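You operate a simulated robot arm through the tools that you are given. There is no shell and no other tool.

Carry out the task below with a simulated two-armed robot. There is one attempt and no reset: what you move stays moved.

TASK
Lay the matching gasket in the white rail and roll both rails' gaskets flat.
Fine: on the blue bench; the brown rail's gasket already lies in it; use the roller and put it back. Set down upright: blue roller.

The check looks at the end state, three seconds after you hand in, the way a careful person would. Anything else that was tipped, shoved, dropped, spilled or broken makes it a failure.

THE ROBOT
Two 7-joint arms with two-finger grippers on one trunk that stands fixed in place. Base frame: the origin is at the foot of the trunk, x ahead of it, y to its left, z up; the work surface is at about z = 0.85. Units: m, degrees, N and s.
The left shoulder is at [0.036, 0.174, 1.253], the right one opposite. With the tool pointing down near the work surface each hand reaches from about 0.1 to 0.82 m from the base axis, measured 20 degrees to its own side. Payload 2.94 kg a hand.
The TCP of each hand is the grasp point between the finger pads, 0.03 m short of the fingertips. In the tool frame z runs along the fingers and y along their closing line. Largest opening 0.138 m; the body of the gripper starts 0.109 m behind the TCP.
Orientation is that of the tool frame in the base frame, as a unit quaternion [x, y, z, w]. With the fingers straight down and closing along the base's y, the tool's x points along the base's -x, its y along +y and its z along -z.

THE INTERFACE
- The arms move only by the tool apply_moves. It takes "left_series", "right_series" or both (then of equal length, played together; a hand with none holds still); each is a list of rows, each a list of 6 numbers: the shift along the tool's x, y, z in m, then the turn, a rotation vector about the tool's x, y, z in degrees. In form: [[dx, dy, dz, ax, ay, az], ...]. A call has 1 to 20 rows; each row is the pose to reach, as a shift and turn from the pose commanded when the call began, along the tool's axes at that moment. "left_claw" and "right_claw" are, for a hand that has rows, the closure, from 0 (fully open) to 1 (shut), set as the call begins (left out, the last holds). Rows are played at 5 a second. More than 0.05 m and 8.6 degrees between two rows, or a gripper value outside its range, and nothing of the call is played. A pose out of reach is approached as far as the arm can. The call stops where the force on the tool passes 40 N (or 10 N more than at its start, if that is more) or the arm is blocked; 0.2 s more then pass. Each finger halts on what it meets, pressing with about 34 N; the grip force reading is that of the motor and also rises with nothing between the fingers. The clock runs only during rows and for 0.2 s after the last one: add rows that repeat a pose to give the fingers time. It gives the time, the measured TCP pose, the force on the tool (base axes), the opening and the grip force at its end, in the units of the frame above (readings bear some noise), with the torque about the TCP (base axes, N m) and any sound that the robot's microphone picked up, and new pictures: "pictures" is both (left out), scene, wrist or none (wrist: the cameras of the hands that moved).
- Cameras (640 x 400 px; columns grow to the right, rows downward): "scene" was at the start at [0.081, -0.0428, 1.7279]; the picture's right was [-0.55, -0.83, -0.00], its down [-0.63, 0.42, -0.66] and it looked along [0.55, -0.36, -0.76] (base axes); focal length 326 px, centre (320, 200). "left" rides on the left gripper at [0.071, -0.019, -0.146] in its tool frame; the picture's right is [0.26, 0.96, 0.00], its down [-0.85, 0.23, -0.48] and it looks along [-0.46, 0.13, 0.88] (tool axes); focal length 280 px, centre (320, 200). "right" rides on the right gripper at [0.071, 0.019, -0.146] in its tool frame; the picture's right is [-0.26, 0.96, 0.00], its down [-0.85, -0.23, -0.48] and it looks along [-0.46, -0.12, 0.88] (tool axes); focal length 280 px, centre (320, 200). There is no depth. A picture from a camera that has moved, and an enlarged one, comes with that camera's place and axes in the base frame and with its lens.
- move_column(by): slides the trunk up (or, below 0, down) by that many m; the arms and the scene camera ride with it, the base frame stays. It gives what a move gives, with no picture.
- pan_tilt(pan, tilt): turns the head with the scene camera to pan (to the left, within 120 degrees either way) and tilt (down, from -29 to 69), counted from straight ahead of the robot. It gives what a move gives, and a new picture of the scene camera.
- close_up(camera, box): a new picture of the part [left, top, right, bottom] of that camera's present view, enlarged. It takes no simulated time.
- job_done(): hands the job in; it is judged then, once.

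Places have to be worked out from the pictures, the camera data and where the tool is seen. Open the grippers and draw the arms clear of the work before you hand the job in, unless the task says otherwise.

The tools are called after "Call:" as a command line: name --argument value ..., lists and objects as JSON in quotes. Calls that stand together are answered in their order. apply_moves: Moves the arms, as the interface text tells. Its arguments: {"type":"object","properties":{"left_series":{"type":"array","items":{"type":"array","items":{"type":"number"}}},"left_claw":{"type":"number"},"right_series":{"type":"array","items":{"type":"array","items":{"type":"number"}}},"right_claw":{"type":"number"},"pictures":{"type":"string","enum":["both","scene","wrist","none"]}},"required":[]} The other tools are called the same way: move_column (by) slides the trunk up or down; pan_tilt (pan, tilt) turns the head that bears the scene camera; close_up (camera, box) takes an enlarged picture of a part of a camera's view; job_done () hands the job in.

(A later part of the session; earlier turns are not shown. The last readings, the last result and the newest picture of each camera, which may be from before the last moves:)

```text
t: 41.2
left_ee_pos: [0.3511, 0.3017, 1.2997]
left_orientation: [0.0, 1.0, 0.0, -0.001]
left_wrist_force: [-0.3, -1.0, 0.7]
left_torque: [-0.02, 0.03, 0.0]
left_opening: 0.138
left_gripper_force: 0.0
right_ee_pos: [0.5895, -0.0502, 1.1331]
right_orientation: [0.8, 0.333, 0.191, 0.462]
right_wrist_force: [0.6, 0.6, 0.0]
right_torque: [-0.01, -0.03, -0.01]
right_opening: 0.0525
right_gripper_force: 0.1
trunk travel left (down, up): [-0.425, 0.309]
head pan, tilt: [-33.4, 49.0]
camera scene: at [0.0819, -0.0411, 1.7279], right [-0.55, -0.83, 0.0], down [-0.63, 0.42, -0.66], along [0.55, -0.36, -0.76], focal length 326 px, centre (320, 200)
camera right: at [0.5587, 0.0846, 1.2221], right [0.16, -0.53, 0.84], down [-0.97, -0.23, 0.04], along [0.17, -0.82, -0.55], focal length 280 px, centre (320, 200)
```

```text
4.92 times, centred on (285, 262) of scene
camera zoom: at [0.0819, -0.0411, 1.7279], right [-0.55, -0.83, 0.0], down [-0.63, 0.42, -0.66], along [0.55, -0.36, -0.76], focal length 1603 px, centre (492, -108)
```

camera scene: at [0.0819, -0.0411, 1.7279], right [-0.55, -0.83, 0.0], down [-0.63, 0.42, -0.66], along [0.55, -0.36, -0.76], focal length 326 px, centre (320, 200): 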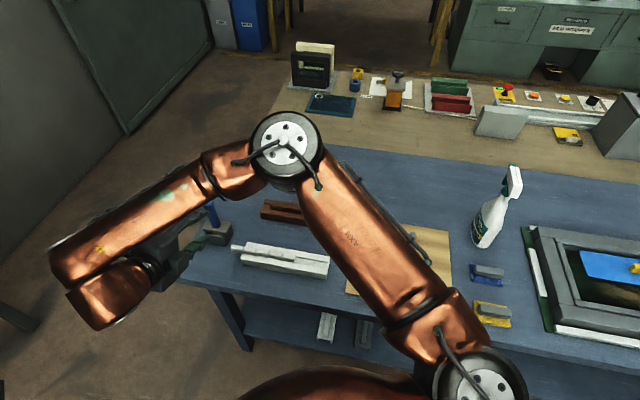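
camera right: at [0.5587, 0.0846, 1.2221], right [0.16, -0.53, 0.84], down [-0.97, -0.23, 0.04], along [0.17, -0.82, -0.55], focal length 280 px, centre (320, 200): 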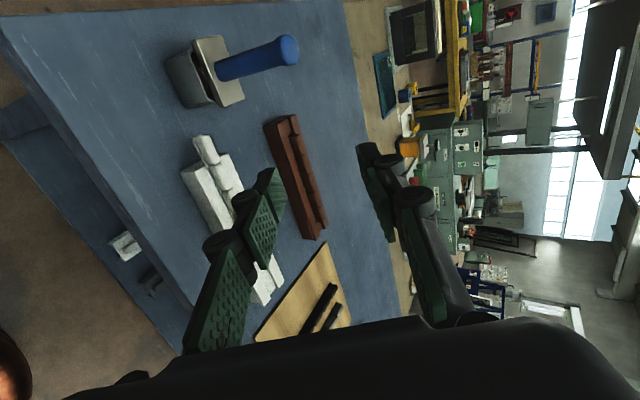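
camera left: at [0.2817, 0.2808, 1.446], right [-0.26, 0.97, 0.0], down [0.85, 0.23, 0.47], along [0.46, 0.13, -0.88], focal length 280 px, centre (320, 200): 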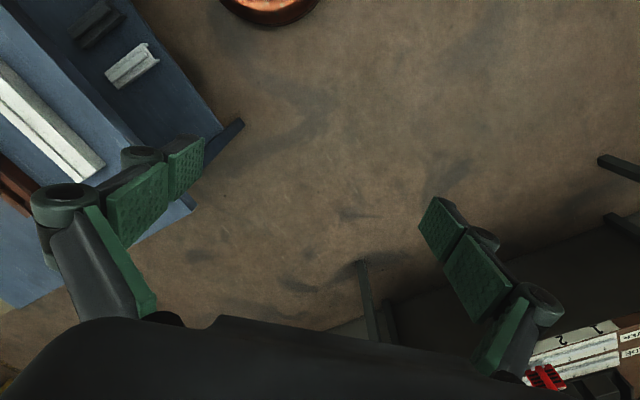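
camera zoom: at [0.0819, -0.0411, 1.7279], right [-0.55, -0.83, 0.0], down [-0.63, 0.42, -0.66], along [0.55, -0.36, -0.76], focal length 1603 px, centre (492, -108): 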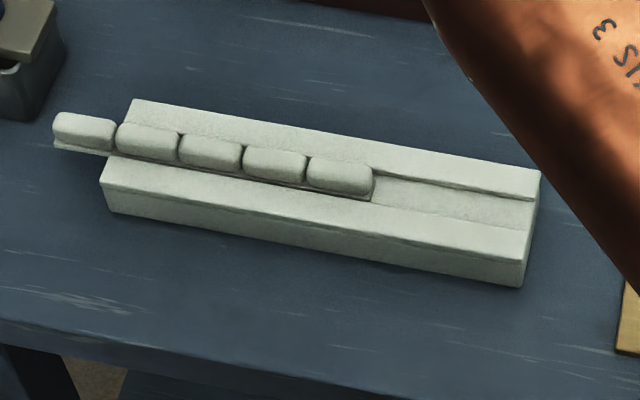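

The gasket sits fully in the groove with about 36 mm overhang at the far end. I'll straighten the hand to vertical, close the claw, and position beyond that end so I can push it along the groove about 60 mm to centre it.

Call:
apply_moves --right_series '[[0, 0, 0, 7.5, 0, 0], [0, 0, 0, 15, 0, 0], [0, 0, 0, 22.5, 0, 0], [0, 0, 0, 30, 0, 0], [0, 0, 0, 37.5, 0, 0], [0, 0, 0, 45, 0, 0], [0, 0, 0, 52.5, 0, 0], [0, 0, 0, 60, 0, 0], [0, 0, 0, 60, 0, 0]]' --right_claw 1.0 --pictures "none"

Call:
apply_moves --right_series '[[0.013, 0.035, 0.01, 0, 0, 0], [0.026, 0.07, 0.02, 0, 0, 0], [0.0386, 0.1056, 0.033, 0, 0, 0], [0.0386, 0.1056, 0.033, 0, 0, 0]]' --pictures "both"

Call:
close_up --camera "right" --box '[280, 80, 440, 280]'

```text
t: 43.2
left_ee_pos: [0.3516, 0.3023, 1.3009]
left_orientation: [0.0, 1.0, 0.0, 0.001]
left_wrist_force: [0.1, 0.2, -0.2]
left_torque: [-0.05, -0.03, -0.01]
left_opening: 0.1379
left_gripper_force: 0.0
right_ee_pos: [0.5901, -0.0492, 1.131]
right_orientation: [0.923, 0.384, -0.001, -0.001]
right_wrist_force: [0.1, -0.3, -0.6]
right_torque: [-0.01, -0.01, 0.01]
right_opening: 0.0
right_gripper_force: 28.6
trunk travel left (down, up): [-0.425, 0.309]
head pan, tilt: [-33.4, 49.0]
```

```text
t: 44.2
left_ee_pos: [0.3505, 0.3019, 1.2999]
left_orientation: [0.0, 1.0, 0.0, -0.001]
left_wrist_force: [-0.5, 0.0, -0.6]
left_torque: [0.01, -0.06, 0.01]
left_opening: 0.138
left_gripper_force: 0.1
right_ee_pos: [0.692, -0.0958, 1.0993]
right_orientation: [0.924, 0.383, -0.001, 0.0]
right_wrist_force: [-0.5, 0.1, -0.4]
right_torque: [0.01, -0.05, 0.0]
right_opening: 0.0002
right_gripper_force: 28.4
trunk travel left (down, up): [-0.425, 0.309]
head pan, tilt: [-33.4, 49.0]
camera scene: at [0.08, -0.0416, 1.7281], right [-0.55, -0.83, 0.0], down [-0.63, 0.42, -0.66], along [0.55, -0.36, -0.75], focal length 326 px, centre (320, 200)
camera right: at [0.7572, -0.0586, 1.2452], right [0.5, -0.87, 0.0], down [-0.76, -0.44, 0.48], along [-0.41, -0.24, -0.88], focal length 280 px, centre (320, 200)
```

scene: 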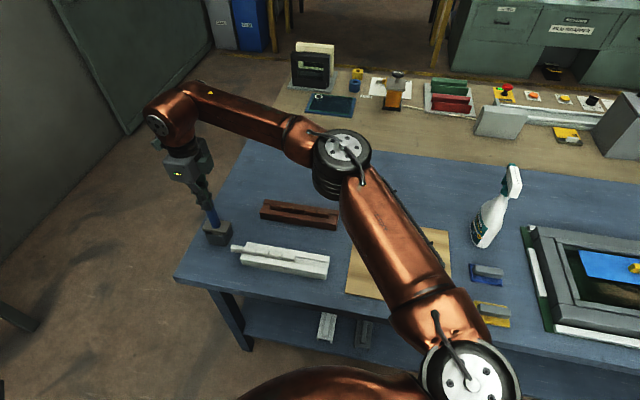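
right: 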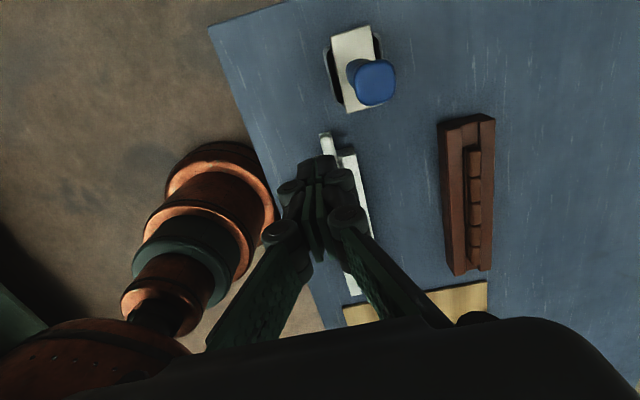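

```text
2.00 times, centred on (360, 180) of right
camera zoom: at [0.7572, -0.0586, 1.2452], right [0.5, -0.87, 0.0], down [-0.76, -0.44, 0.48], along [-0.41, -0.24, -0.88], focal length 561 px, centre (240, 240)
```

zoom: 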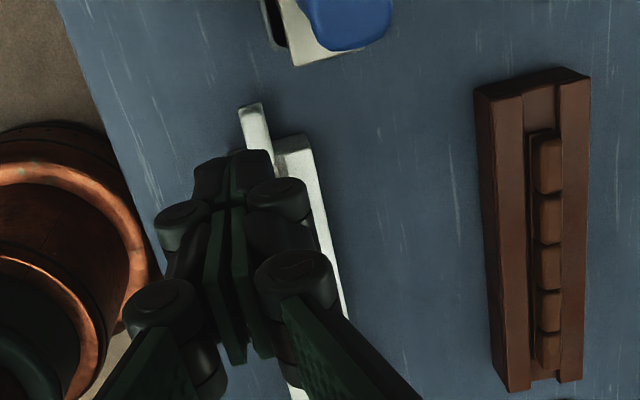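

The gasket end is at r≈0.403 and the finger face would be 6 mm clear, so I'll add 4 mm more margin. Then I'll descend so the fingertips are at about z 0.889, level with the beads and above the shoulders.

Call:
apply_moves --right_series '[[0.0045, 0.002, 0.045, 0, 0, 0], [0.0045, 0.002, 0.09, 0, 0, 0], [0.0045, 0.002, 0.13, 0, 0, 0], [0.0045, 0.002, 0.16, 0, 0, 0], [0.0045, 0.002, 0.18, 0, 0, 0], [0.0045, 0.002, 0.18, 0, 0, 0]]' --pictures "both"

Call:
close_up --camera "right" --box '[240, 60, 400, 260]'

Call:
close_up --camera "scene" --box '[180, 200, 340, 300]'

```text
t: 45.6
left_ee_pos: [0.3508, 0.3018, 1.3011]
left_orientation: [-0.001, 1.0, 0.0, 0.0]
left_wrist_force: [0.0, -0.2, 0.3]
left_torque: [0.0, 0.02, -0.03]
left_opening: 0.1377
left_gripper_force: 0.1
right_ee_pos: [0.6958, -0.0964, 0.9193]
right_orientation: [0.924, 0.383, 0.0, 0.0]
right_wrist_force: [0.5, 0.4, 0.6]
right_torque: [-0.01, 0.0, 0.03]
right_opening: 0.0
right_gripper_force: 28.7
trunk travel left (down, up): [-0.425, 0.309]
head pan, tilt: [-33.4, 49.0]
camera scene: at [0.0808, -0.0418, 1.728], right [-0.55, -0.83, 0.0], down [-0.63, 0.42, -0.66], along [0.55, -0.36, -0.76], focal length 326 px, centre (320, 200)
camera right: at [0.7605, -0.0583, 1.0649], right [0.5, -0.87, 0.0], down [-0.76, -0.44, 0.48], along [-0.41, -0.24, -0.88], focal length 280 px, centre (320, 200)
```

scene: 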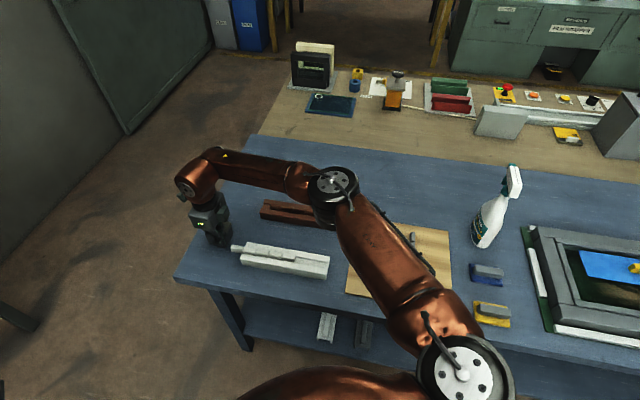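
right: 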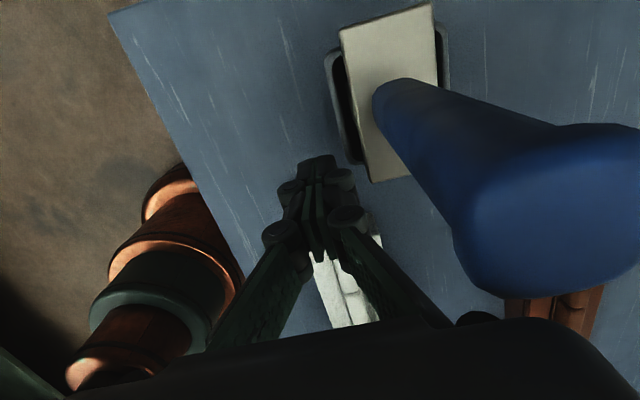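

```text
2.00 times, centred on (320, 160) of right
camera zoom: at [0.7605, -0.0583, 1.0649], right [0.5, -0.87, 0.0], down [-0.76, -0.44, 0.48], along [-0.41, -0.24, -0.88], focal length 561 px, centre (320, 280)
```

zoom: 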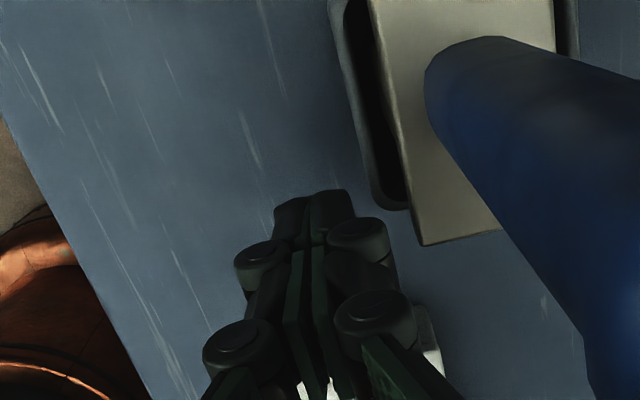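

```text
4.00 times, centred on (260, 250) of scene
camera zoom: at [0.0808, -0.0418, 1.728], right [-0.55, -0.83, 0.0], down [-0.63, 0.42, -0.66], along [0.55, -0.36, -0.76], focal length 1302 px, centre (560, 0)
```

zoom: 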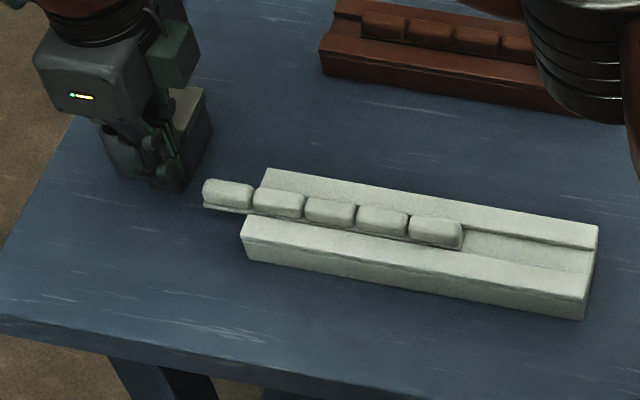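

Everything is clear. I'll push along the groove by 76 mm in slow steps.

Call:
apply_moves --right_series '[[-0.006, 0, 0, 0, 0, 0], [-0.012, 0, 0, 0, 0, 0], [-0.018, 0, 0, 0, 0, 0], [-0.024, 0, 0, 0, 0, 0], [-0.03, 0, 0, 0, 0, 0], [-0.036, 0, 0, 0, 0, 0], [-0.042, 0, 0, 0, 0, 0], [-0.048, 0, 0, 0, 0, 0], [-0.048, 0, 0, 0, 0, 0]]' --pictures "scene"

Call:
close_up --camera "scene" --box '[220, 212, 340, 287]'

```text
t: 47.6
left_ee_pos: [0.3512, 0.3018, 1.3001]
left_orientation: [0.0, 1.0, 0.0, 0.0]
left_wrist_force: [-0.6, 0.6, -0.2]
left_torque: [-0.01, 0.0, 0.02]
left_opening: 0.1381
left_gripper_force: 0.1
right_ee_pos: [0.6625, -0.1293, 0.9188]
right_orientation: [0.923, 0.384, -0.001, 0.0]
right_wrist_force: [-0.5, 0.5, 0.3]
right_torque: [-0.01, 0.02, 0.04]
right_opening: 0.0
right_gripper_force: 28.2
trunk travel left (down, up): [-0.425, 0.309]
head pan, tilt: [-33.4, 49.0]
camera scene: at [0.0811, -0.0417, 1.7279], right [-0.55, -0.83, 0.0], down [-0.63, 0.42, -0.66], along [0.55, -0.36, -0.76], focal length 326 px, centre (320, 200)
```

scene: 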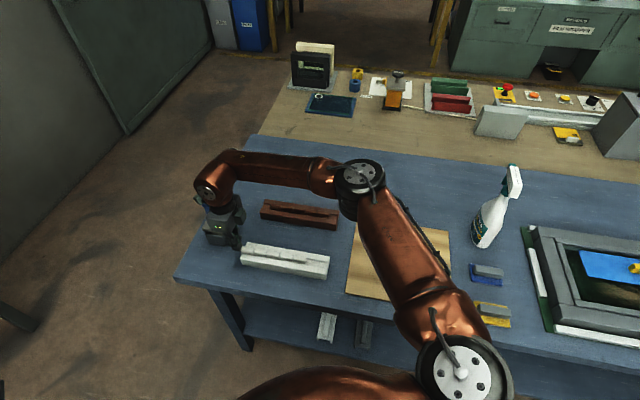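

```text
5.33 times, centred on (280, 250) of scene
camera zoom: at [0.0811, -0.0417, 1.7279], right [-0.55, -0.83, 0.0], down [-0.63, 0.42, -0.66], along [0.55, -0.36, -0.76], focal length 1736 px, centre (533, -64)
```

zoom: 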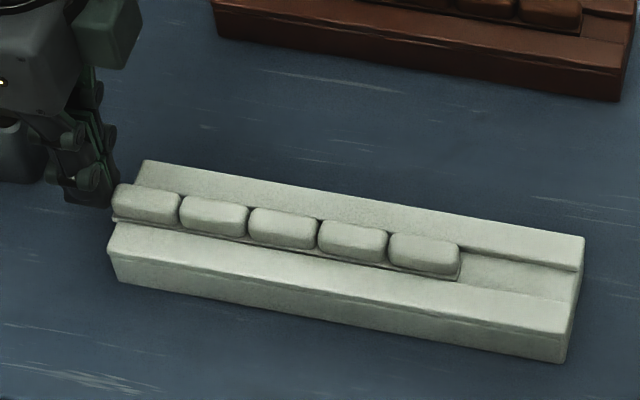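

The gasket is sliding along nicely, so I'll push another 28 mm to centre it.

Call:
apply_moves --right_series '[[-0.005, 0, 0, 0, 0, 0], [-0.01, 0, 0, 0, 0, 0], [-0.015, 0, 0, 0, 0, 0], [-0.02, 0, 0, 0, 0, 0], [-0.024, 0, 0, 0, 0, 0], [-0.028, 0, 0, 0, 0, 0], [-0.028, 0, 0, 0, 0, 0]]' --pictures "none"

Call:
close_up --camera "scene" --box '[220, 180, 380, 280]'

```text
t: 49.2
left_ee_pos: [0.3515, 0.301, 1.3002]
left_orientation: [0.0, 1.0, 0.0, 0.001]
left_wrist_force: [-0.5, -0.1, 0.6]
left_torque: [0.02, 0.0, -0.02]
left_opening: 0.1381
left_gripper_force: 0.2
right_ee_pos: [0.6419, -0.1497, 0.9188]
right_orientation: [0.924, 0.383, -0.001, 0.0]
right_wrist_force: [0.0, 0.1, 0.4]
right_torque: [-0.01, 0.0, 0.01]
right_opening: 0.0
right_gripper_force: 27.9
trunk travel left (down, up): [-0.425, 0.309]
head pan, tilt: [-33.4, 49.0]
```

```text
4.00 times, centred on (300, 230) of scene
camera zoom: at [0.0811, -0.0417, 1.7279], right [-0.55, -0.83, 0.0], down [-0.63, 0.42, -0.66], along [0.55, -0.36, -0.76], focal length 1302 px, centre (400, 80)
```

zoom: 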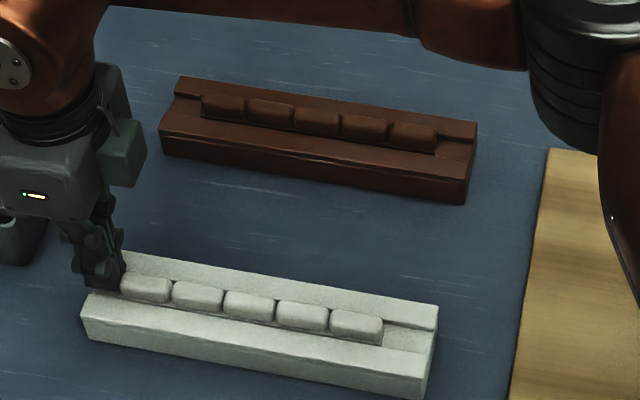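

The white gasket is now centred like the brown one. I'll back off, rise, and go above the roller handle, triangulated at about (0.7585,-0.107) with its top at z≈1.024, with the claw half open.

Call:
apply_moves --right_series '[[0.006, 0, 0, 0, 0, 0], [0.012, 0, -0.005, 0, 0, 0], [0.015, 0, -0.04, 0, 0, 0], [0.015, 0, -0.08, 0, 0, 0], [0.015, 0, -0.12, 0, 0, 0], [0.015, 0, -0.16, 0, 0, 0], [0.015, 0, -0.2, 0, 0, 0], [0.05, 0.02, -0.21, 0, 0, 0], [0.082, 0.036, -0.21, 0, 0, 0], [0.1128, 0.0525, -0.21, 0, 0, 0], [0.1128, 0.0525, -0.21, 0, 0, 0]]' --right_claw 0.5

Call:
close_up --camera "right" --box '[240, 80, 400, 230]'

Call:
close_up --camera "scene" --box '[170, 170, 330, 270]'

```text
t: 51.6
left_ee_pos: [0.3508, 0.2987, 1.3008]
left_orientation: [0.0, 1.0, 0.001, 0.0]
left_wrist_force: [-0.2, 0.8, 0.4]
left_torque: [0.05, 0.01, 0.0]
left_opening: 0.1377
left_gripper_force: 0.1
right_ee_pos: [0.7595, -0.1094, 1.129]
right_orientation: [0.924, 0.383, 0.0, 0.0]
right_wrist_force: [-0.3, 0.4, 1.1]
right_torque: [0.12, -0.02, 0.03]
right_opening: 0.0692
right_gripper_force: 0.1
trunk travel left (down, up): [-0.425, 0.309]
head pan, tilt: [-33.4, 49.0]
camera scene: at [0.081, -0.0451, 1.7279], right [-0.55, -0.83, 0.0], down [-0.63, 0.42, -0.65], along [0.55, -0.36, -0.76], focal length 326 px, centre (320, 200)
camera right: at [0.8237, -0.0714, 1.2748], right [0.5, -0.87, 0.0], down [-0.76, -0.44, 0.48], along [-0.41, -0.24, -0.88], focal length 280 px, centre (320, 200)
```

scene: 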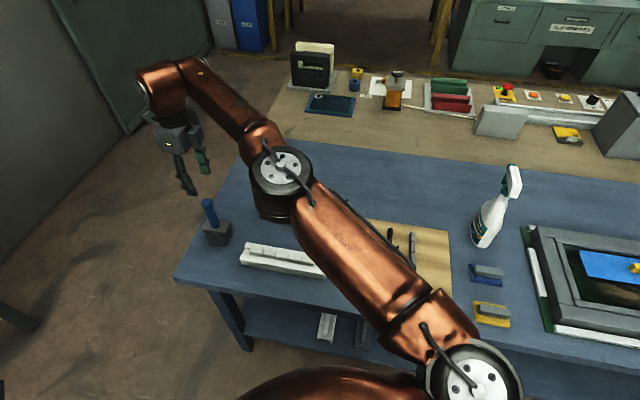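
right: 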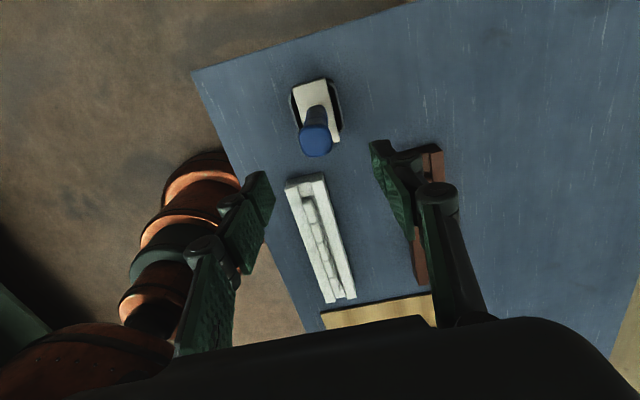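

```text
2.67 times, centred on (320, 155) of right
camera zoom: at [0.8237, -0.0714, 1.2748], right [0.5, -0.87, 0.0], down [-0.76, -0.44, 0.48], along [-0.41, -0.24, -0.88], focal length 748 px, centre (320, 320)
```

zoom: 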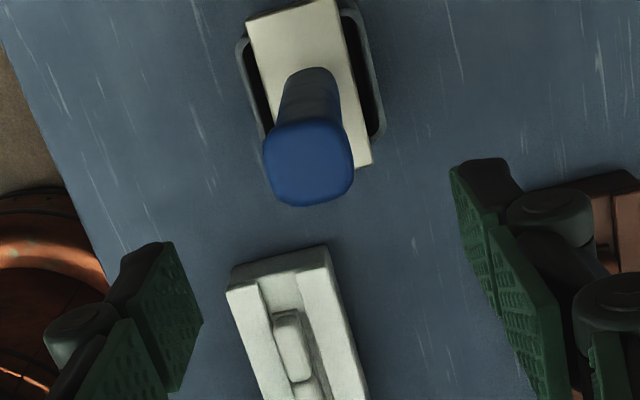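

```text
4.00 times, centred on (250, 220) of scene
camera zoom: at [0.081, -0.0451, 1.7279], right [-0.55, -0.83, 0.0], down [-0.63, 0.42, -0.65], along [0.55, -0.36, -0.76], focal length 1302 px, centre (600, 120)
```

zoom: 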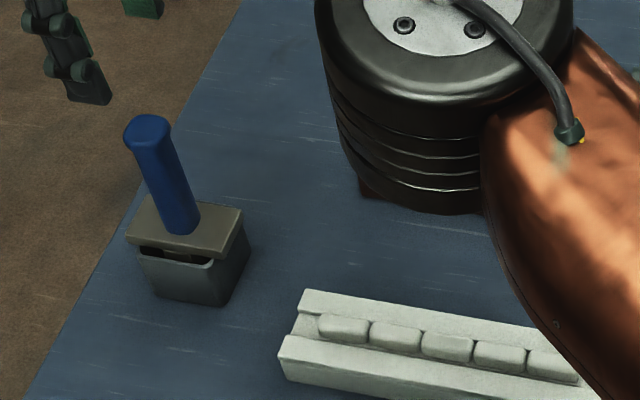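

The handle top appears about 4 mm toward -y of the TCP. I'll correct that and descend around the handle to TCP z≈0.958, with the fingertips just above the plate.

Call:
apply_moves --right_series '[[0, -0.004, 0.03, 0, 0, 0], [0.0, -0.004, 0.07, 0, 0, 0], [0.0, -0.004, 0.11, 0, 0, 0], [0.0, -0.004, 0.145, 0, 0, 0], [0.0, -0.004, 0.17, 0, 0, 0], [0.0, -0.004, 0.17, 0, 0, 0]]' --pictures "wrist"

Call:
close_up --camera "scene" --box '[170, 170, 330, 270]'

```text
t: 53.0
left_ee_pos: [0.3507, 0.3022, 1.3002]
left_orientation: [0.001, 1.0, 0.0, 0.0]
left_wrist_force: [-0.3, 0.1, -0.2]
left_torque: [0.03, 0.02, 0.0]
left_opening: 0.138
left_gripper_force: 0.0
right_ee_pos: [0.7562, -0.1024, 0.9598]
right_orientation: [0.924, 0.383, -0.001, 0.0]
right_wrist_force: [0.2, -0.4, -0.3]
right_torque: [0.0, -0.03, 0.01]
right_opening: 0.0691
right_gripper_force: 0.1
trunk travel left (down, up): [-0.425, 0.309]
head pan, tilt: [-33.4, 49.0]
camera right: at [0.8214, -0.0652, 1.1041], right [0.5, -0.87, 0.0], down [-0.76, -0.44, 0.48], along [-0.41, -0.24, -0.88], focal length 280 px, centre (320, 200)
```

right: 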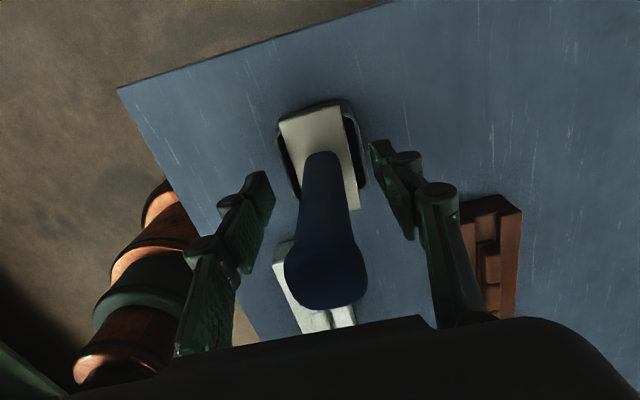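

```text
4.00 times, centred on (250, 220) of scene
camera zoom: at [0.0808, -0.0418, 1.728], right [-0.55, -0.83, 0.0], down [-0.63, 0.42, -0.66], along [0.55, -0.36, -0.76], focal length 1302 px, centre (600, 120)
```

zoom: 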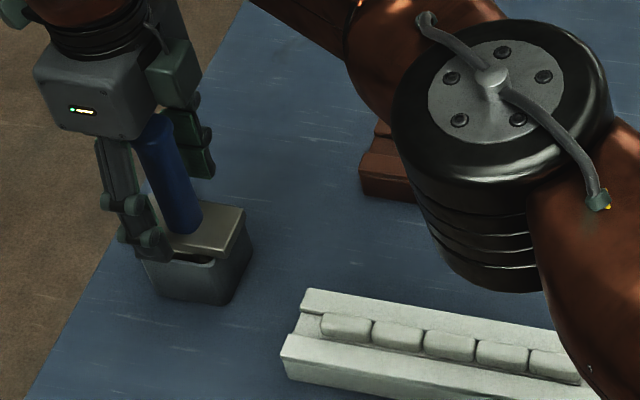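

The handle is about 3 mm off in +y and 1.5 mm in -x, so I'll correct both and close on it.

Call:
apply_moves --right_series '[[-0.0015, 0.003, 0, 0, 0, 0], [-0.0015, 0.003, 0, 0, 0, 0]]' --pictures "none"

Call:
apply_moves --right_series '[[0, 0, 0, 0, 0, 0], [0, 0, 0, 0, 0, 0], [0, 0, 0, 0, 0, 0], [0, 0, 0, 0, 0, 0], [0, 0, 0, 0, 0, 0]]' --right_claw 1.0 --pictures "wrist"

Call:
close_up --camera "scene" --box '[170, 170, 330, 270]'

```text
t: 53.6
left_ee_pos: [0.3513, 0.3, 1.2997]
left_orientation: [-0.001, 1.0, 0.0, 0.0]
left_wrist_force: [0.1, -0.3, -0.5]
left_torque: [0.0, -0.01, 0.01]
left_opening: 0.1381
left_gripper_force: 0.1
right_ee_pos: [0.7585, -0.1064, 0.9585]
right_orientation: [0.924, 0.383, -0.001, 0.0]
right_wrist_force: [-0.2, 0.4, -0.2]
right_torque: [0.01, -0.01, 0.0]
right_opening: 0.0687
right_gripper_force: 0.1
trunk travel left (down, up): [-0.425, 0.309]
head pan, tilt: [-33.4, 49.0]
```

```text
t: 54.8
left_ee_pos: [0.3513, 0.3029, 1.3003]
left_orientation: [-0.001, 1.0, -0.001, 0.0]
left_wrist_force: [0.4, 0.4, 0.3]
left_torque: [-0.01, -0.04, -0.02]
left_opening: 0.1381
left_gripper_force: 0.0
right_ee_pos: [0.7565, -0.1068, 0.959]
right_orientation: [0.924, 0.384, -0.002, 0.0]
right_wrist_force: [0.7, 0.4, 1.3]
right_torque: [-0.03, -0.02, 0.0]
right_opening: 0.0244
right_gripper_force: 34.1
trunk travel left (down, up): [-0.425, 0.309]
head pan, tilt: [-33.4, 49.0]
camera right: at [0.8227, -0.0686, 1.1044], right [0.5, -0.87, 0.0], down [-0.76, -0.44, 0.48], along [-0.41, -0.24, -0.88], focal length 280 px, centre (320, 200)
```

right: 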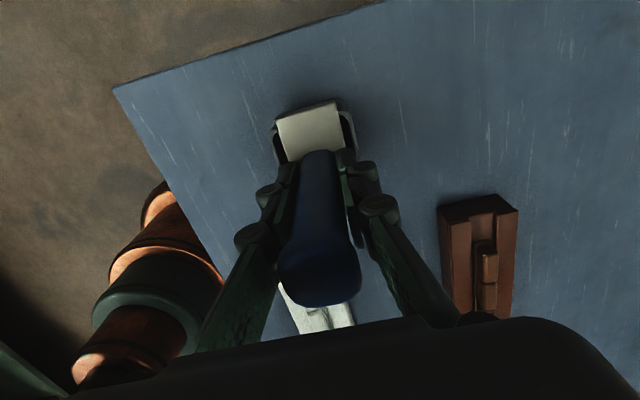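

```text
4.00 times, centred on (250, 220) of scene
camera zoom: at [0.0811, -0.0417, 1.728], right [-0.55, -0.83, 0.0], down [-0.63, 0.42, -0.66], along [0.55, -0.36, -0.76], focal length 1302 px, centre (600, 120)
```

zoom: 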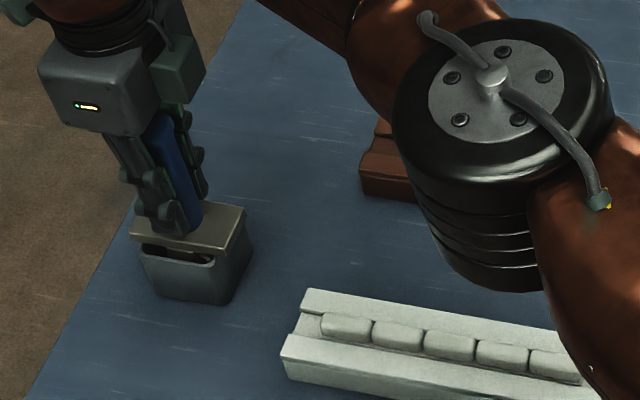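

The handle is gripped at 24.4 mm; I'll call this pose G so I can return to it. Now I'll lift slowly straight up by 0.13 m and look at the roller's underside.

Call:
apply_moves --right_series '[[0, 0, -0.004, 0, 0, 0], [0, 0, -0.012, 0, 0, 0], [0, 0, -0.025, 0, 0, 0], [0, 0, -0.04, 0, 0, 0], [0, 0, -0.06, 0, 0, 0], [0, 0, -0.085, 0, 0, 0], [0, 0, -0.11, 0, 0, 0], [0, 0, -0.13, 0, 0, 0], [0, 0, -0.13, 0, 0, 0]]' --pictures "both"

Call:
close_up --camera "scene" --box '[160, 140, 320, 260]'

Call:
close_up --camera "right" --box '[240, 60, 400, 230]'

```text
t: 56.8
left_ee_pos: [0.3521, 0.3023, 1.3009]
left_orientation: [0.0, 1.0, 0.001, 0.001]
left_wrist_force: [-0.1, 0.3, -0.5]
left_torque: [0.01, -0.03, 0.04]
left_opening: 0.138
left_gripper_force: 0.1
right_ee_pos: [0.7569, -0.1071, 1.0886]
right_orientation: [0.924, 0.383, -0.001, 0.0]
right_wrist_force: [-0.5, -1.3, -1.6]
right_torque: [-0.03, 0.0, 0.01]
right_opening: 0.0243
right_gripper_force: 34.9
trunk travel left (down, up): [-0.425, 0.309]
head pan, tilt: [-33.4, 49.0]
camera scene: at [0.0817, -0.042, 1.7279], right [-0.55, -0.83, 0.0], down [-0.63, 0.42, -0.66], along [0.55, -0.36, -0.76], focal length 326 px, centre (320, 200)
camera right: at [0.8233, -0.0694, 1.2344], right [0.5, -0.87, 0.0], down [-0.76, -0.44, 0.48], along [-0.41, -0.24, -0.88], focal length 280 px, centre (320, 200)
```

scene: 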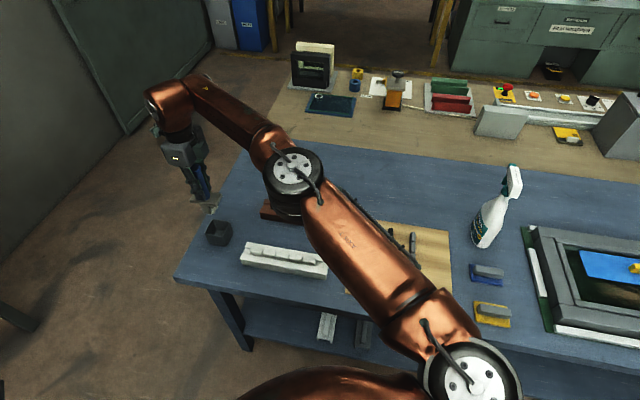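
right: 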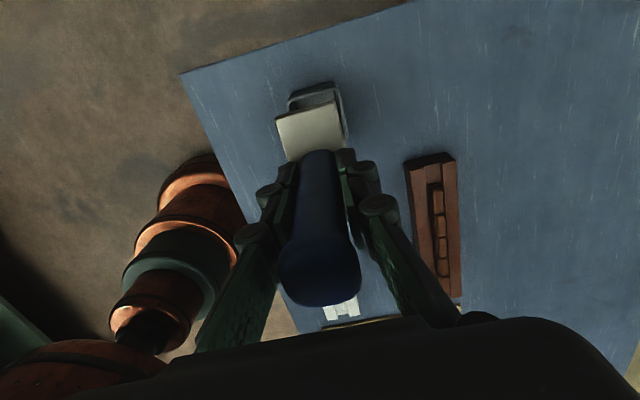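

```text
3.33 times, centred on (240, 200) of scene
camera zoom: at [0.0817, -0.042, 1.7279], right [-0.55, -0.83, 0.0], down [-0.63, 0.42, -0.66], along [0.55, -0.36, -0.76], focal length 1085 px, centre (587, 200)
```

zoom: 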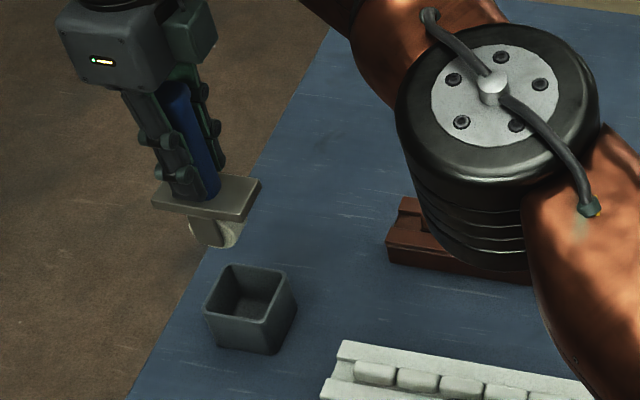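

```text
2.35 times, centred on (320, 145) of right
camera zoom: at [0.8233, -0.0694, 1.2344], right [0.5, -0.87, 0.0], down [-0.76, -0.44, 0.48], along [-0.41, -0.24, -0.88], focal length 660 px, centre (320, 329)
```

zoom: 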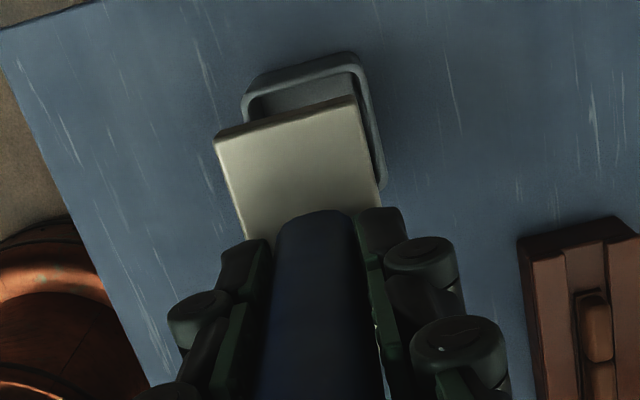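

The roller lifted out cleanly from its cup. I'll zoom on the wheel to see its axis.

Call:
close_up --camera "scene" --box '[185, 175, 241, 210]'

Call:
close_up --camera "scene" --box '[190, 205, 246, 250]'

```text
11.43 times, centred on (213, 192) of scene
camera zoom: at [0.0817, -0.042, 1.7279], right [-0.55, -0.83, 0.0], down [-0.63, 0.42, -0.66], along [0.55, -0.36, -0.76], focal length 3721 px, centre (1543, 286)
```

zoom: 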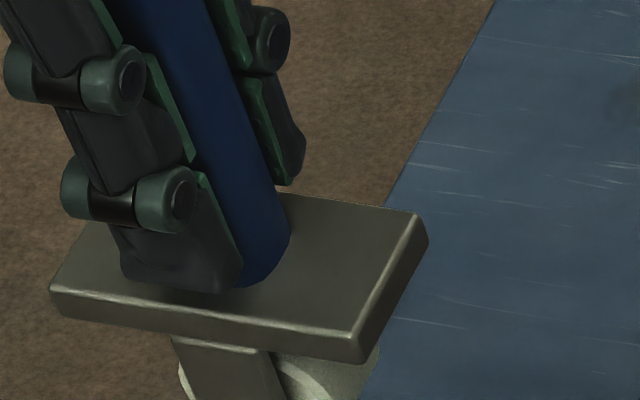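

```text
8.89 times, centred on (218, 228) of scene
camera zoom: at [0.0817, -0.042, 1.7279], right [-0.55, -0.83, 0.0], down [-0.63, 0.42, -0.66], along [0.55, -0.36, -0.76], focal length 2894 px, centre (1227, -44)
```

zoom: 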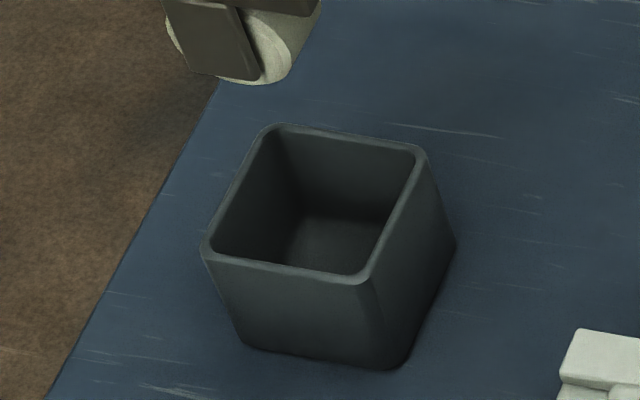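

Call:
close_up --camera "scene" --box '[196, 195, 228, 217]'

```text
16.00 times, centred on (212, 206) of scene
camera zoom: at [0.0817, -0.042, 1.7279], right [-0.55, -0.83, 0.0], down [-0.63, 0.42, -0.66], along [0.55, -0.36, -0.76], focal length 5209 px, centre (2048, 104)
```

zoom: 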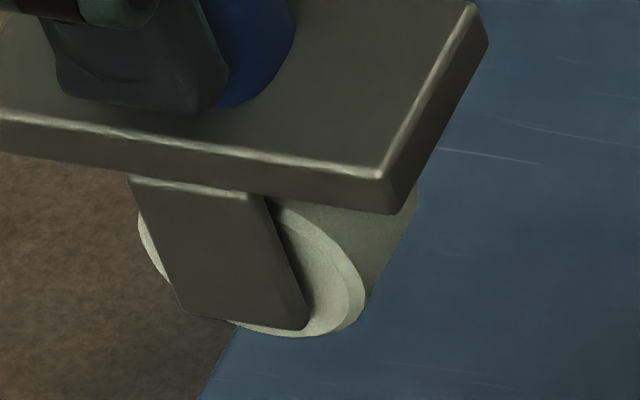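

The wheel is about 40 mm in diameter and its axle is across the rails, so it already rolls along them; its bottom is about 99 mm below the TCP. I'll carry it at height to above the first white bead (r≈0.316) and check alignment.

Call:
apply_moves --right_series '[[-0.036, -0.0125, 0, 0, 0, 0], [-0.072, -0.025, 0, 0, 0, 0], [-0.108, -0.0375, 0, 0, 0, 0], [-0.1438, -0.0502, 0, 0, 0, 0], [-0.1438, -0.0502, 0.04, 0, 0, 0], [-0.1438, -0.0502, 0.05, 0, 0, 0], [-0.1438, -0.0502, 0.05, 0, 0, 0]]' --pictures "both"

Call:
close_up --camera "scene" --box '[200, 200, 344, 290]'

Call:
close_up --camera "right" --box '[240, 80, 400, 230]'

```text
t: 58.4
left_ee_pos: [0.3519, 0.3016, 1.3001]
left_orientation: [0.0, 1.0, 0.0, 0.001]
left_wrist_force: [-0.5, 0.0, 0.1]
left_torque: [0.03, 0.01, -0.02]
left_opening: 0.138
left_gripper_force: 0.1
right_ee_pos: [0.6217, -0.1742, 1.0396]
right_orientation: [0.923, 0.384, -0.001, 0.0]
right_wrist_force: [0.2, 0.4, -1.9]
right_torque: [0.0, 0.03, 0.04]
right_opening: 0.0241
right_gripper_force: 34.2
trunk travel left (down, up): [-0.425, 0.309]
head pan, tilt: [-33.4, 49.0]
camera scene: at [0.0819, -0.0415, 1.7279], right [-0.55, -0.83, 0.0], down [-0.63, 0.42, -0.66], along [0.55, -0.36, -0.76], focal length 326 px, centre (320, 200)
camera right: at [0.6866, -0.1362, 1.185], right [0.5, -0.87, 0.0], down [-0.76, -0.44, 0.48], along [-0.41, -0.24, -0.88], focal length 280 px, centre (320, 200)
```

scene: 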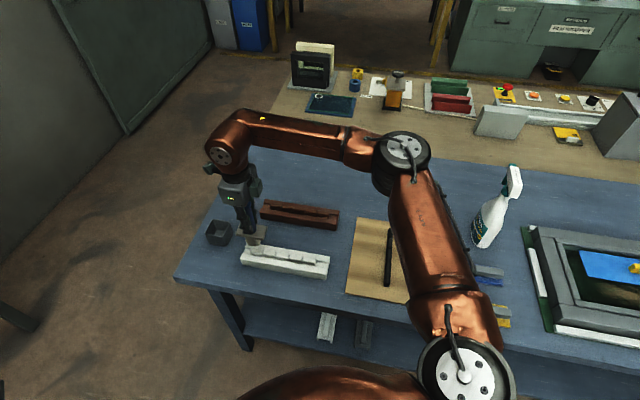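
right: 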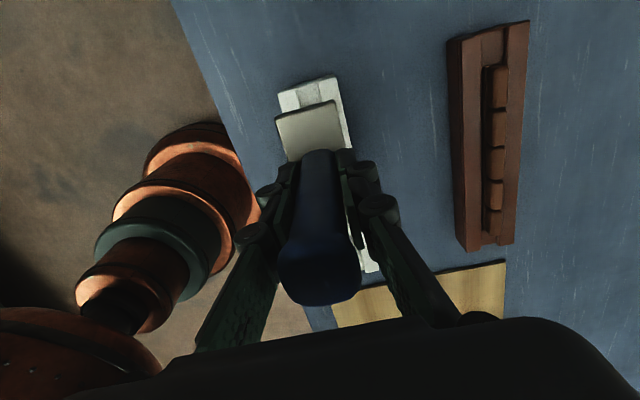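

```text
4.44 times, centred on (272, 245) of scene
camera zoom: at [0.0819, -0.0415, 1.7279], right [-0.55, -0.83, 0.0], down [-0.63, 0.42, -0.66], along [0.55, -0.36, -0.76], focal length 1447 px, centre (533, 0)
```

zoom: 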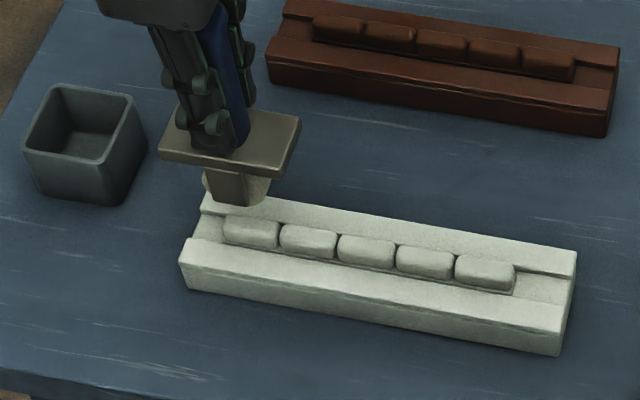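

```text
2.67 times, centred on (320, 155) of right
camera zoom: at [0.6866, -0.1362, 1.185], right [0.5, -0.87, 0.0], down [-0.76, -0.44, 0.48], along [-0.41, -0.24, -0.88], focal length 748 px, centre (320, 320)
```

zoom: 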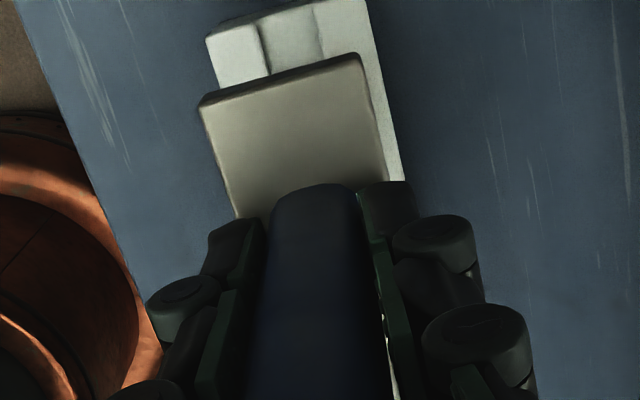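

The wheel is laterally centred over the groove and about 5 mm past bead 1's centre, so I'll shift 5 mm and lower to just above the bead.

Call:
apply_moves --right_series '[[-0.005, -0.001, 0.012, 0, 0, 0], [-0.005, -0.001, 0.024, 0, 0, 0], [-0.005, -0.001, 0.034, 0, 0, 0], [-0.005, -0.001, 0.034, 0, 0, 0]]' --pictures "none"

Call:
close_up --camera "scene" --box '[220, 215, 316, 275]'

```text
t: 59.4
left_ee_pos: [0.3523, 0.3024, 1.3012]
left_orientation: [0.0, 1.0, 0.0, 0.0]
left_wrist_force: [0.1, -0.9, -0.5]
left_torque: [0.0, 0.04, 0.04]
left_opening: 0.1381
left_gripper_force: 0.1
right_ee_pos: [0.6162, -0.1761, 1.0069]
right_orientation: [0.924, 0.383, 0.0, 0.0]
right_wrist_force: [0.2, 0.2, -0.1]
right_torque: [0.0, 0.02, 0.02]
right_opening: 0.0241
right_gripper_force: 33.8
trunk travel left (down, up): [-0.425, 0.309]
head pan, tilt: [-33.4, 49.0]
```

```text
6.67 times, centred on (268, 245) of scene
camera zoom: at [0.081, -0.0417, 1.728], right [-0.55, -0.83, 0.0], down [-0.63, 0.42, -0.66], along [0.55, -0.36, -0.76], focal length 2170 px, centre (667, -100)
```

zoom: 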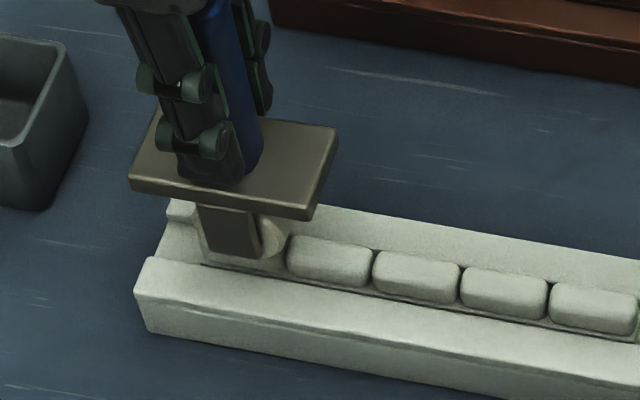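

The wheel is about at bead-top level. I'll go down in 1.5 mm steps, watching the force.

Call:
apply_moves --right_series '[[0, 0, 0.0015, 0, 0, 0], [0, 0, 0.003, 0, 0, 0], [0, 0, 0.0045, 0, 0, 0], [0, 0, 0.0045, 0, 0, 0]]' --pictures "none"

Call:
close_up --camera "scene" --box '[220, 215, 316, 275]'

```text
t: 60.4
left_ee_pos: [0.3493, 0.3022, 1.3008]
left_orientation: [0.0, 1.0, 0.0, 0.001]
left_wrist_force: [0.2, -0.5, -0.1]
left_torque: [-0.02, 0.03, 0.0]
left_opening: 0.1379
left_gripper_force: 0.1
right_ee_pos: [0.6165, -0.1754, 1.0034]
right_orientation: [0.924, 0.383, 0.001, 0.001]
right_wrist_force: [0.7, 0.1, 24.9]
right_torque: [-0.04, -0.02, -0.01]
right_opening: 0.0246
right_gripper_force: 33.5
trunk travel left (down, up): [-0.425, 0.309]
head pan, tilt: [-33.4, 49.0]
```

```text
6.67 times, centred on (268, 245) of scene
camera zoom: at [0.0786, -0.0412, 1.7283], right [-0.55, -0.83, 0.0], down [-0.63, 0.42, -0.66], along [0.55, -0.36, -0.75], focal length 2170 px, centre (667, -100)
```

zoom: 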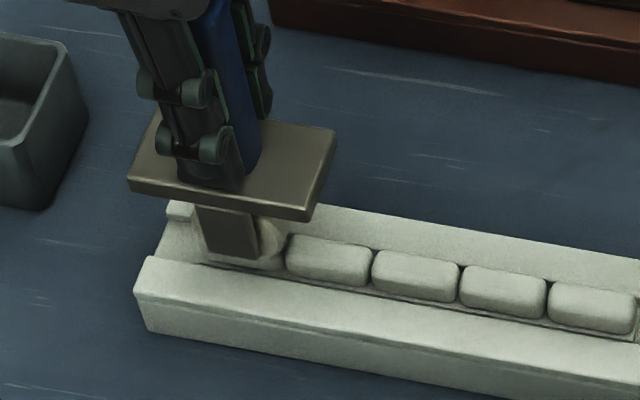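

Call:
close_up --camera "right" --box '[240, 80, 400, 310]'

Call:
close_up --camera "scene" --box '[235, 225, 285, 260]'

```text
1.74 times, centred on (320, 195) of right
camera zoom: at [0.6799, -0.1378, 1.1492], right [0.5, -0.87, 0.0], down [-0.76, -0.44, 0.47], along [-0.41, -0.24, -0.88], focal length 488 px, centre (320, 209)
```

zoom: 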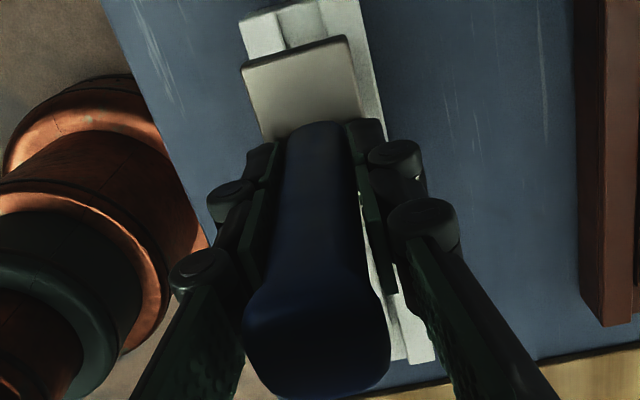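

```text
11.43 times, centred on (260, 242) of scene
camera zoom: at [0.0786, -0.0412, 1.7283], right [-0.55, -0.83, 0.0], down [-0.63, 0.42, -0.66], along [0.55, -0.36, -0.75], focal length 3721 px, centre (1006, -286)
```

zoom: 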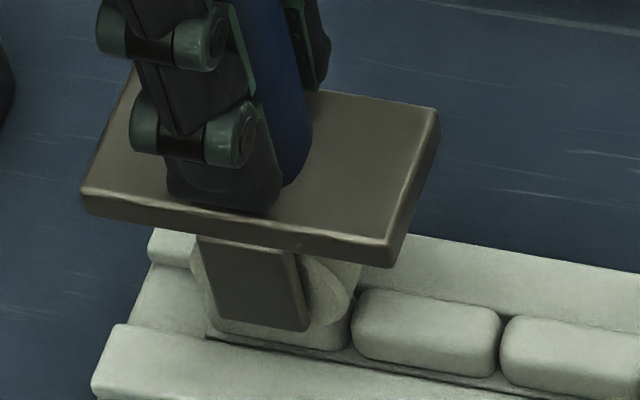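

The force is 25 N and the wheel is on bead 1, with the handle possibly slipping a little in the grip. I'll press further in small steps to see whether the bead yields.

Call:
apply_moves --right_series '[[0, 0, 0.0015, 0, 0, 0], [0, 0, 0.003, 0, 0, 0], [0, 0, 0.0045, 0, 0, 0], [0, 0, 0.006, 0, 0, 0], [0, 0, 0.006, 0, 0, 0]]' --pictures "none"

Call:
close_up --camera "scene" --box '[235, 225, 285, 260]'

Call:
close_up --camera "right" --box '[240, 80, 400, 310]'

```text
t: 61.6
left_ee_pos: [0.3497, 0.302, 1.3008]
left_orientation: [0.0, 1.0, 0.0, 0.001]
left_wrist_force: [0.1, -0.3, -0.1]
left_torque: [0.0, -0.02, 0.0]
left_opening: 0.1381
left_gripper_force: 0.0
right_ee_pos: [0.6147, -0.1756, 0.9954]
right_orientation: [0.924, 0.383, 0.0, 0.001]
right_wrist_force: [0.1, -0.7, 24.9]
right_torque: [0.0, -0.06, -0.02]
right_opening: 0.024
right_gripper_force: 33.9
trunk travel left (down, up): [-0.425, 0.309]
head pan, tilt: [-33.4, 49.0]
```

```text
11.43 times, centred on (260, 242) of scene
camera zoom: at [0.0785, -0.0412, 1.7282], right [-0.55, -0.83, 0.0], down [-0.63, 0.42, -0.66], along [0.55, -0.36, -0.75], focal length 3721 px, centre (1006, -286)
```

zoom: 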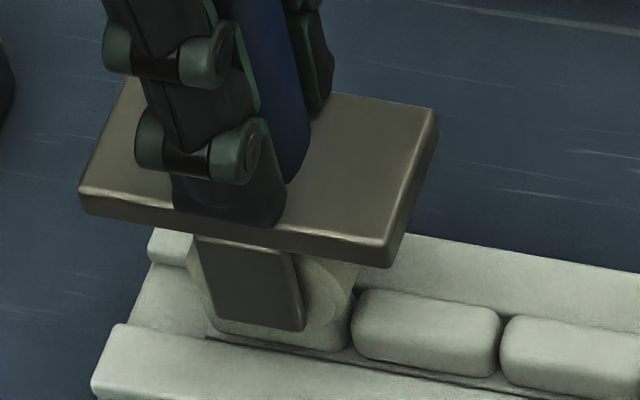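

```text
1.74 times, centred on (320, 195) of right
camera zoom: at [0.68, -0.1376, 1.1419], right [0.5, -0.87, 0.0], down [-0.76, -0.44, 0.47], along [-0.41, -0.24, -0.88], focal length 488 px, centre (320, 209)
```

zoom: 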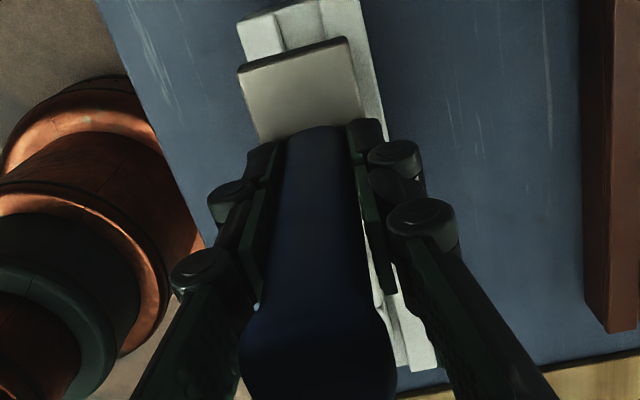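

The handle slides in the grip at about 25 N while the bead holds. I'll let the hand slide down until the fingertips bear on the roller's plate, so force goes through the plate instead of friction.

Call:
apply_moves --right_series '[[0, 0, 0.0015, 0, 0, 0], [0, 0, 0.003, 0, 0, 0], [0, 0, 0.0045, 0, 0, 0], [0, 0, 0.006, 0, 0, 0], [0, 0, 0.0075, 0, 0, 0], [0, 0, 0.009, 0, 0, 0], [0, 0, 0.0105, 0, 0, 0], [0, 0, 0.0105, 0, 0, 0]]' --pictures "none"

Call:
close_up --camera "scene" --box '[235, 225, 285, 260]'

```text
t: 62.6
left_ee_pos: [0.3508, 0.3016, 1.3005]
left_orientation: [0.0, 1.0, 0.0, 0.0]
left_wrist_force: [0.2, -0.6, 0.2]
left_torque: [0.03, 0.05, -0.01]
left_opening: 0.1378
left_gripper_force: 0.1
right_ee_pos: [0.6188, -0.1727, 0.9937]
right_orientation: [0.923, 0.384, 0.005, -0.003]
right_wrist_force: [-2.2, 2.2, 15.5]
right_torque: [0.34, 0.29, 0.02]
right_opening: 0.0242
right_gripper_force: 34.1
trunk travel left (down, up): [-0.425, 0.309]
head pan, tilt: [-33.4, 49.0]
stopped in row 5 (right hand): the force on the tool passed its limit at 41 N (the readings are from after the stop); the commanded pose is now the measured one
```

```text
11.43 times, centred on (260, 242) of scene
camera zoom: at [0.0813, -0.0416, 1.7276], right [-0.55, -0.83, 0.0], down [-0.63, 0.42, -0.66], along [0.55, -0.36, -0.76], focal length 3721 px, centre (1006, -286)
```

zoom: 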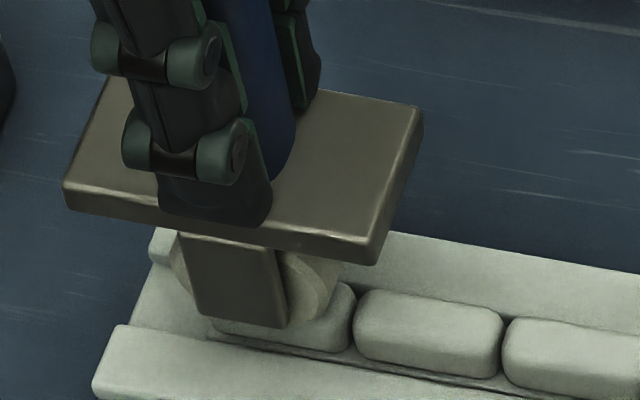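

At 41 N the fingertips bear on the plate, and a static press doesn't flatten the bead. I'll straighten the slight tilt, hold about 20 N, and roll along the beads instead.

Call:
apply_moves --right_series '[[0, 0, 0.0, 0, -0.6, 0], [-0.006, 0, 0.0005, 0, -0.6, 0], [-0.012, 0, 0.001, 0, -0.6, 0], [-0.018, 0, 0.001, 0, -0.6, 0], [-0.024, 0, 0.001, 0, -0.6, 0], [-0.03, 0, 0.001, 0, -0.6, 0], [-0.036, 0, 0.001, 0, -0.6, 0], [-0.042, 0, 0.001, 0, -0.6, 0], [-0.048, 0, 0.001, 0, -0.6, 0]]' --pictures "none"

Call:
close_up --camera "scene" --box '[225, 225, 305, 275]'

```text
t: 64.6
left_ee_pos: [0.3479, 0.3014, 1.301]
left_orientation: [0.0, 1.0, 0.0, 0.0]
left_wrist_force: [-0.4, 0.8, -0.2]
left_torque: [-0.03, -0.02, 0.01]
left_opening: 0.1381
left_gripper_force: 0.1
right_ee_pos: [0.584, -0.2077, 0.9942]
right_orientation: [0.924, 0.384, 0.0, 0.003]
right_wrist_force: [-0.2, -0.8, 34.7]
right_torque: [-0.05, -0.08, 0.02]
right_opening: 0.0243
right_gripper_force: 34.4
trunk travel left (down, up): [-0.425, 0.309]
head pan, tilt: [-33.4, 49.0]
```

```text
8.00 times, centred on (265, 250) of scene
camera zoom: at [0.0775, -0.041, 1.7283], right [-0.55, -0.83, 0.0], down [-0.63, 0.42, -0.66], along [0.55, -0.36, -0.75], focal length 2604 px, centre (760, -200)
```

zoom: 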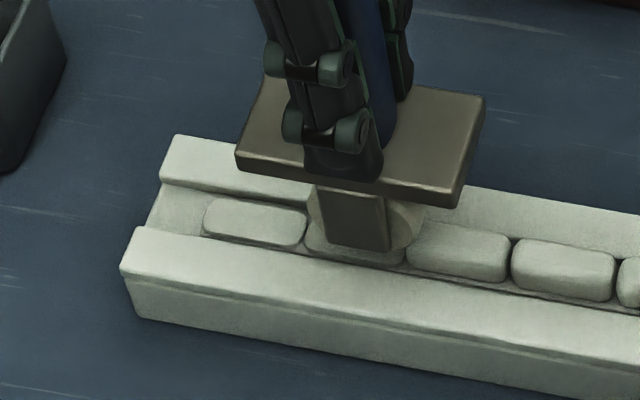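

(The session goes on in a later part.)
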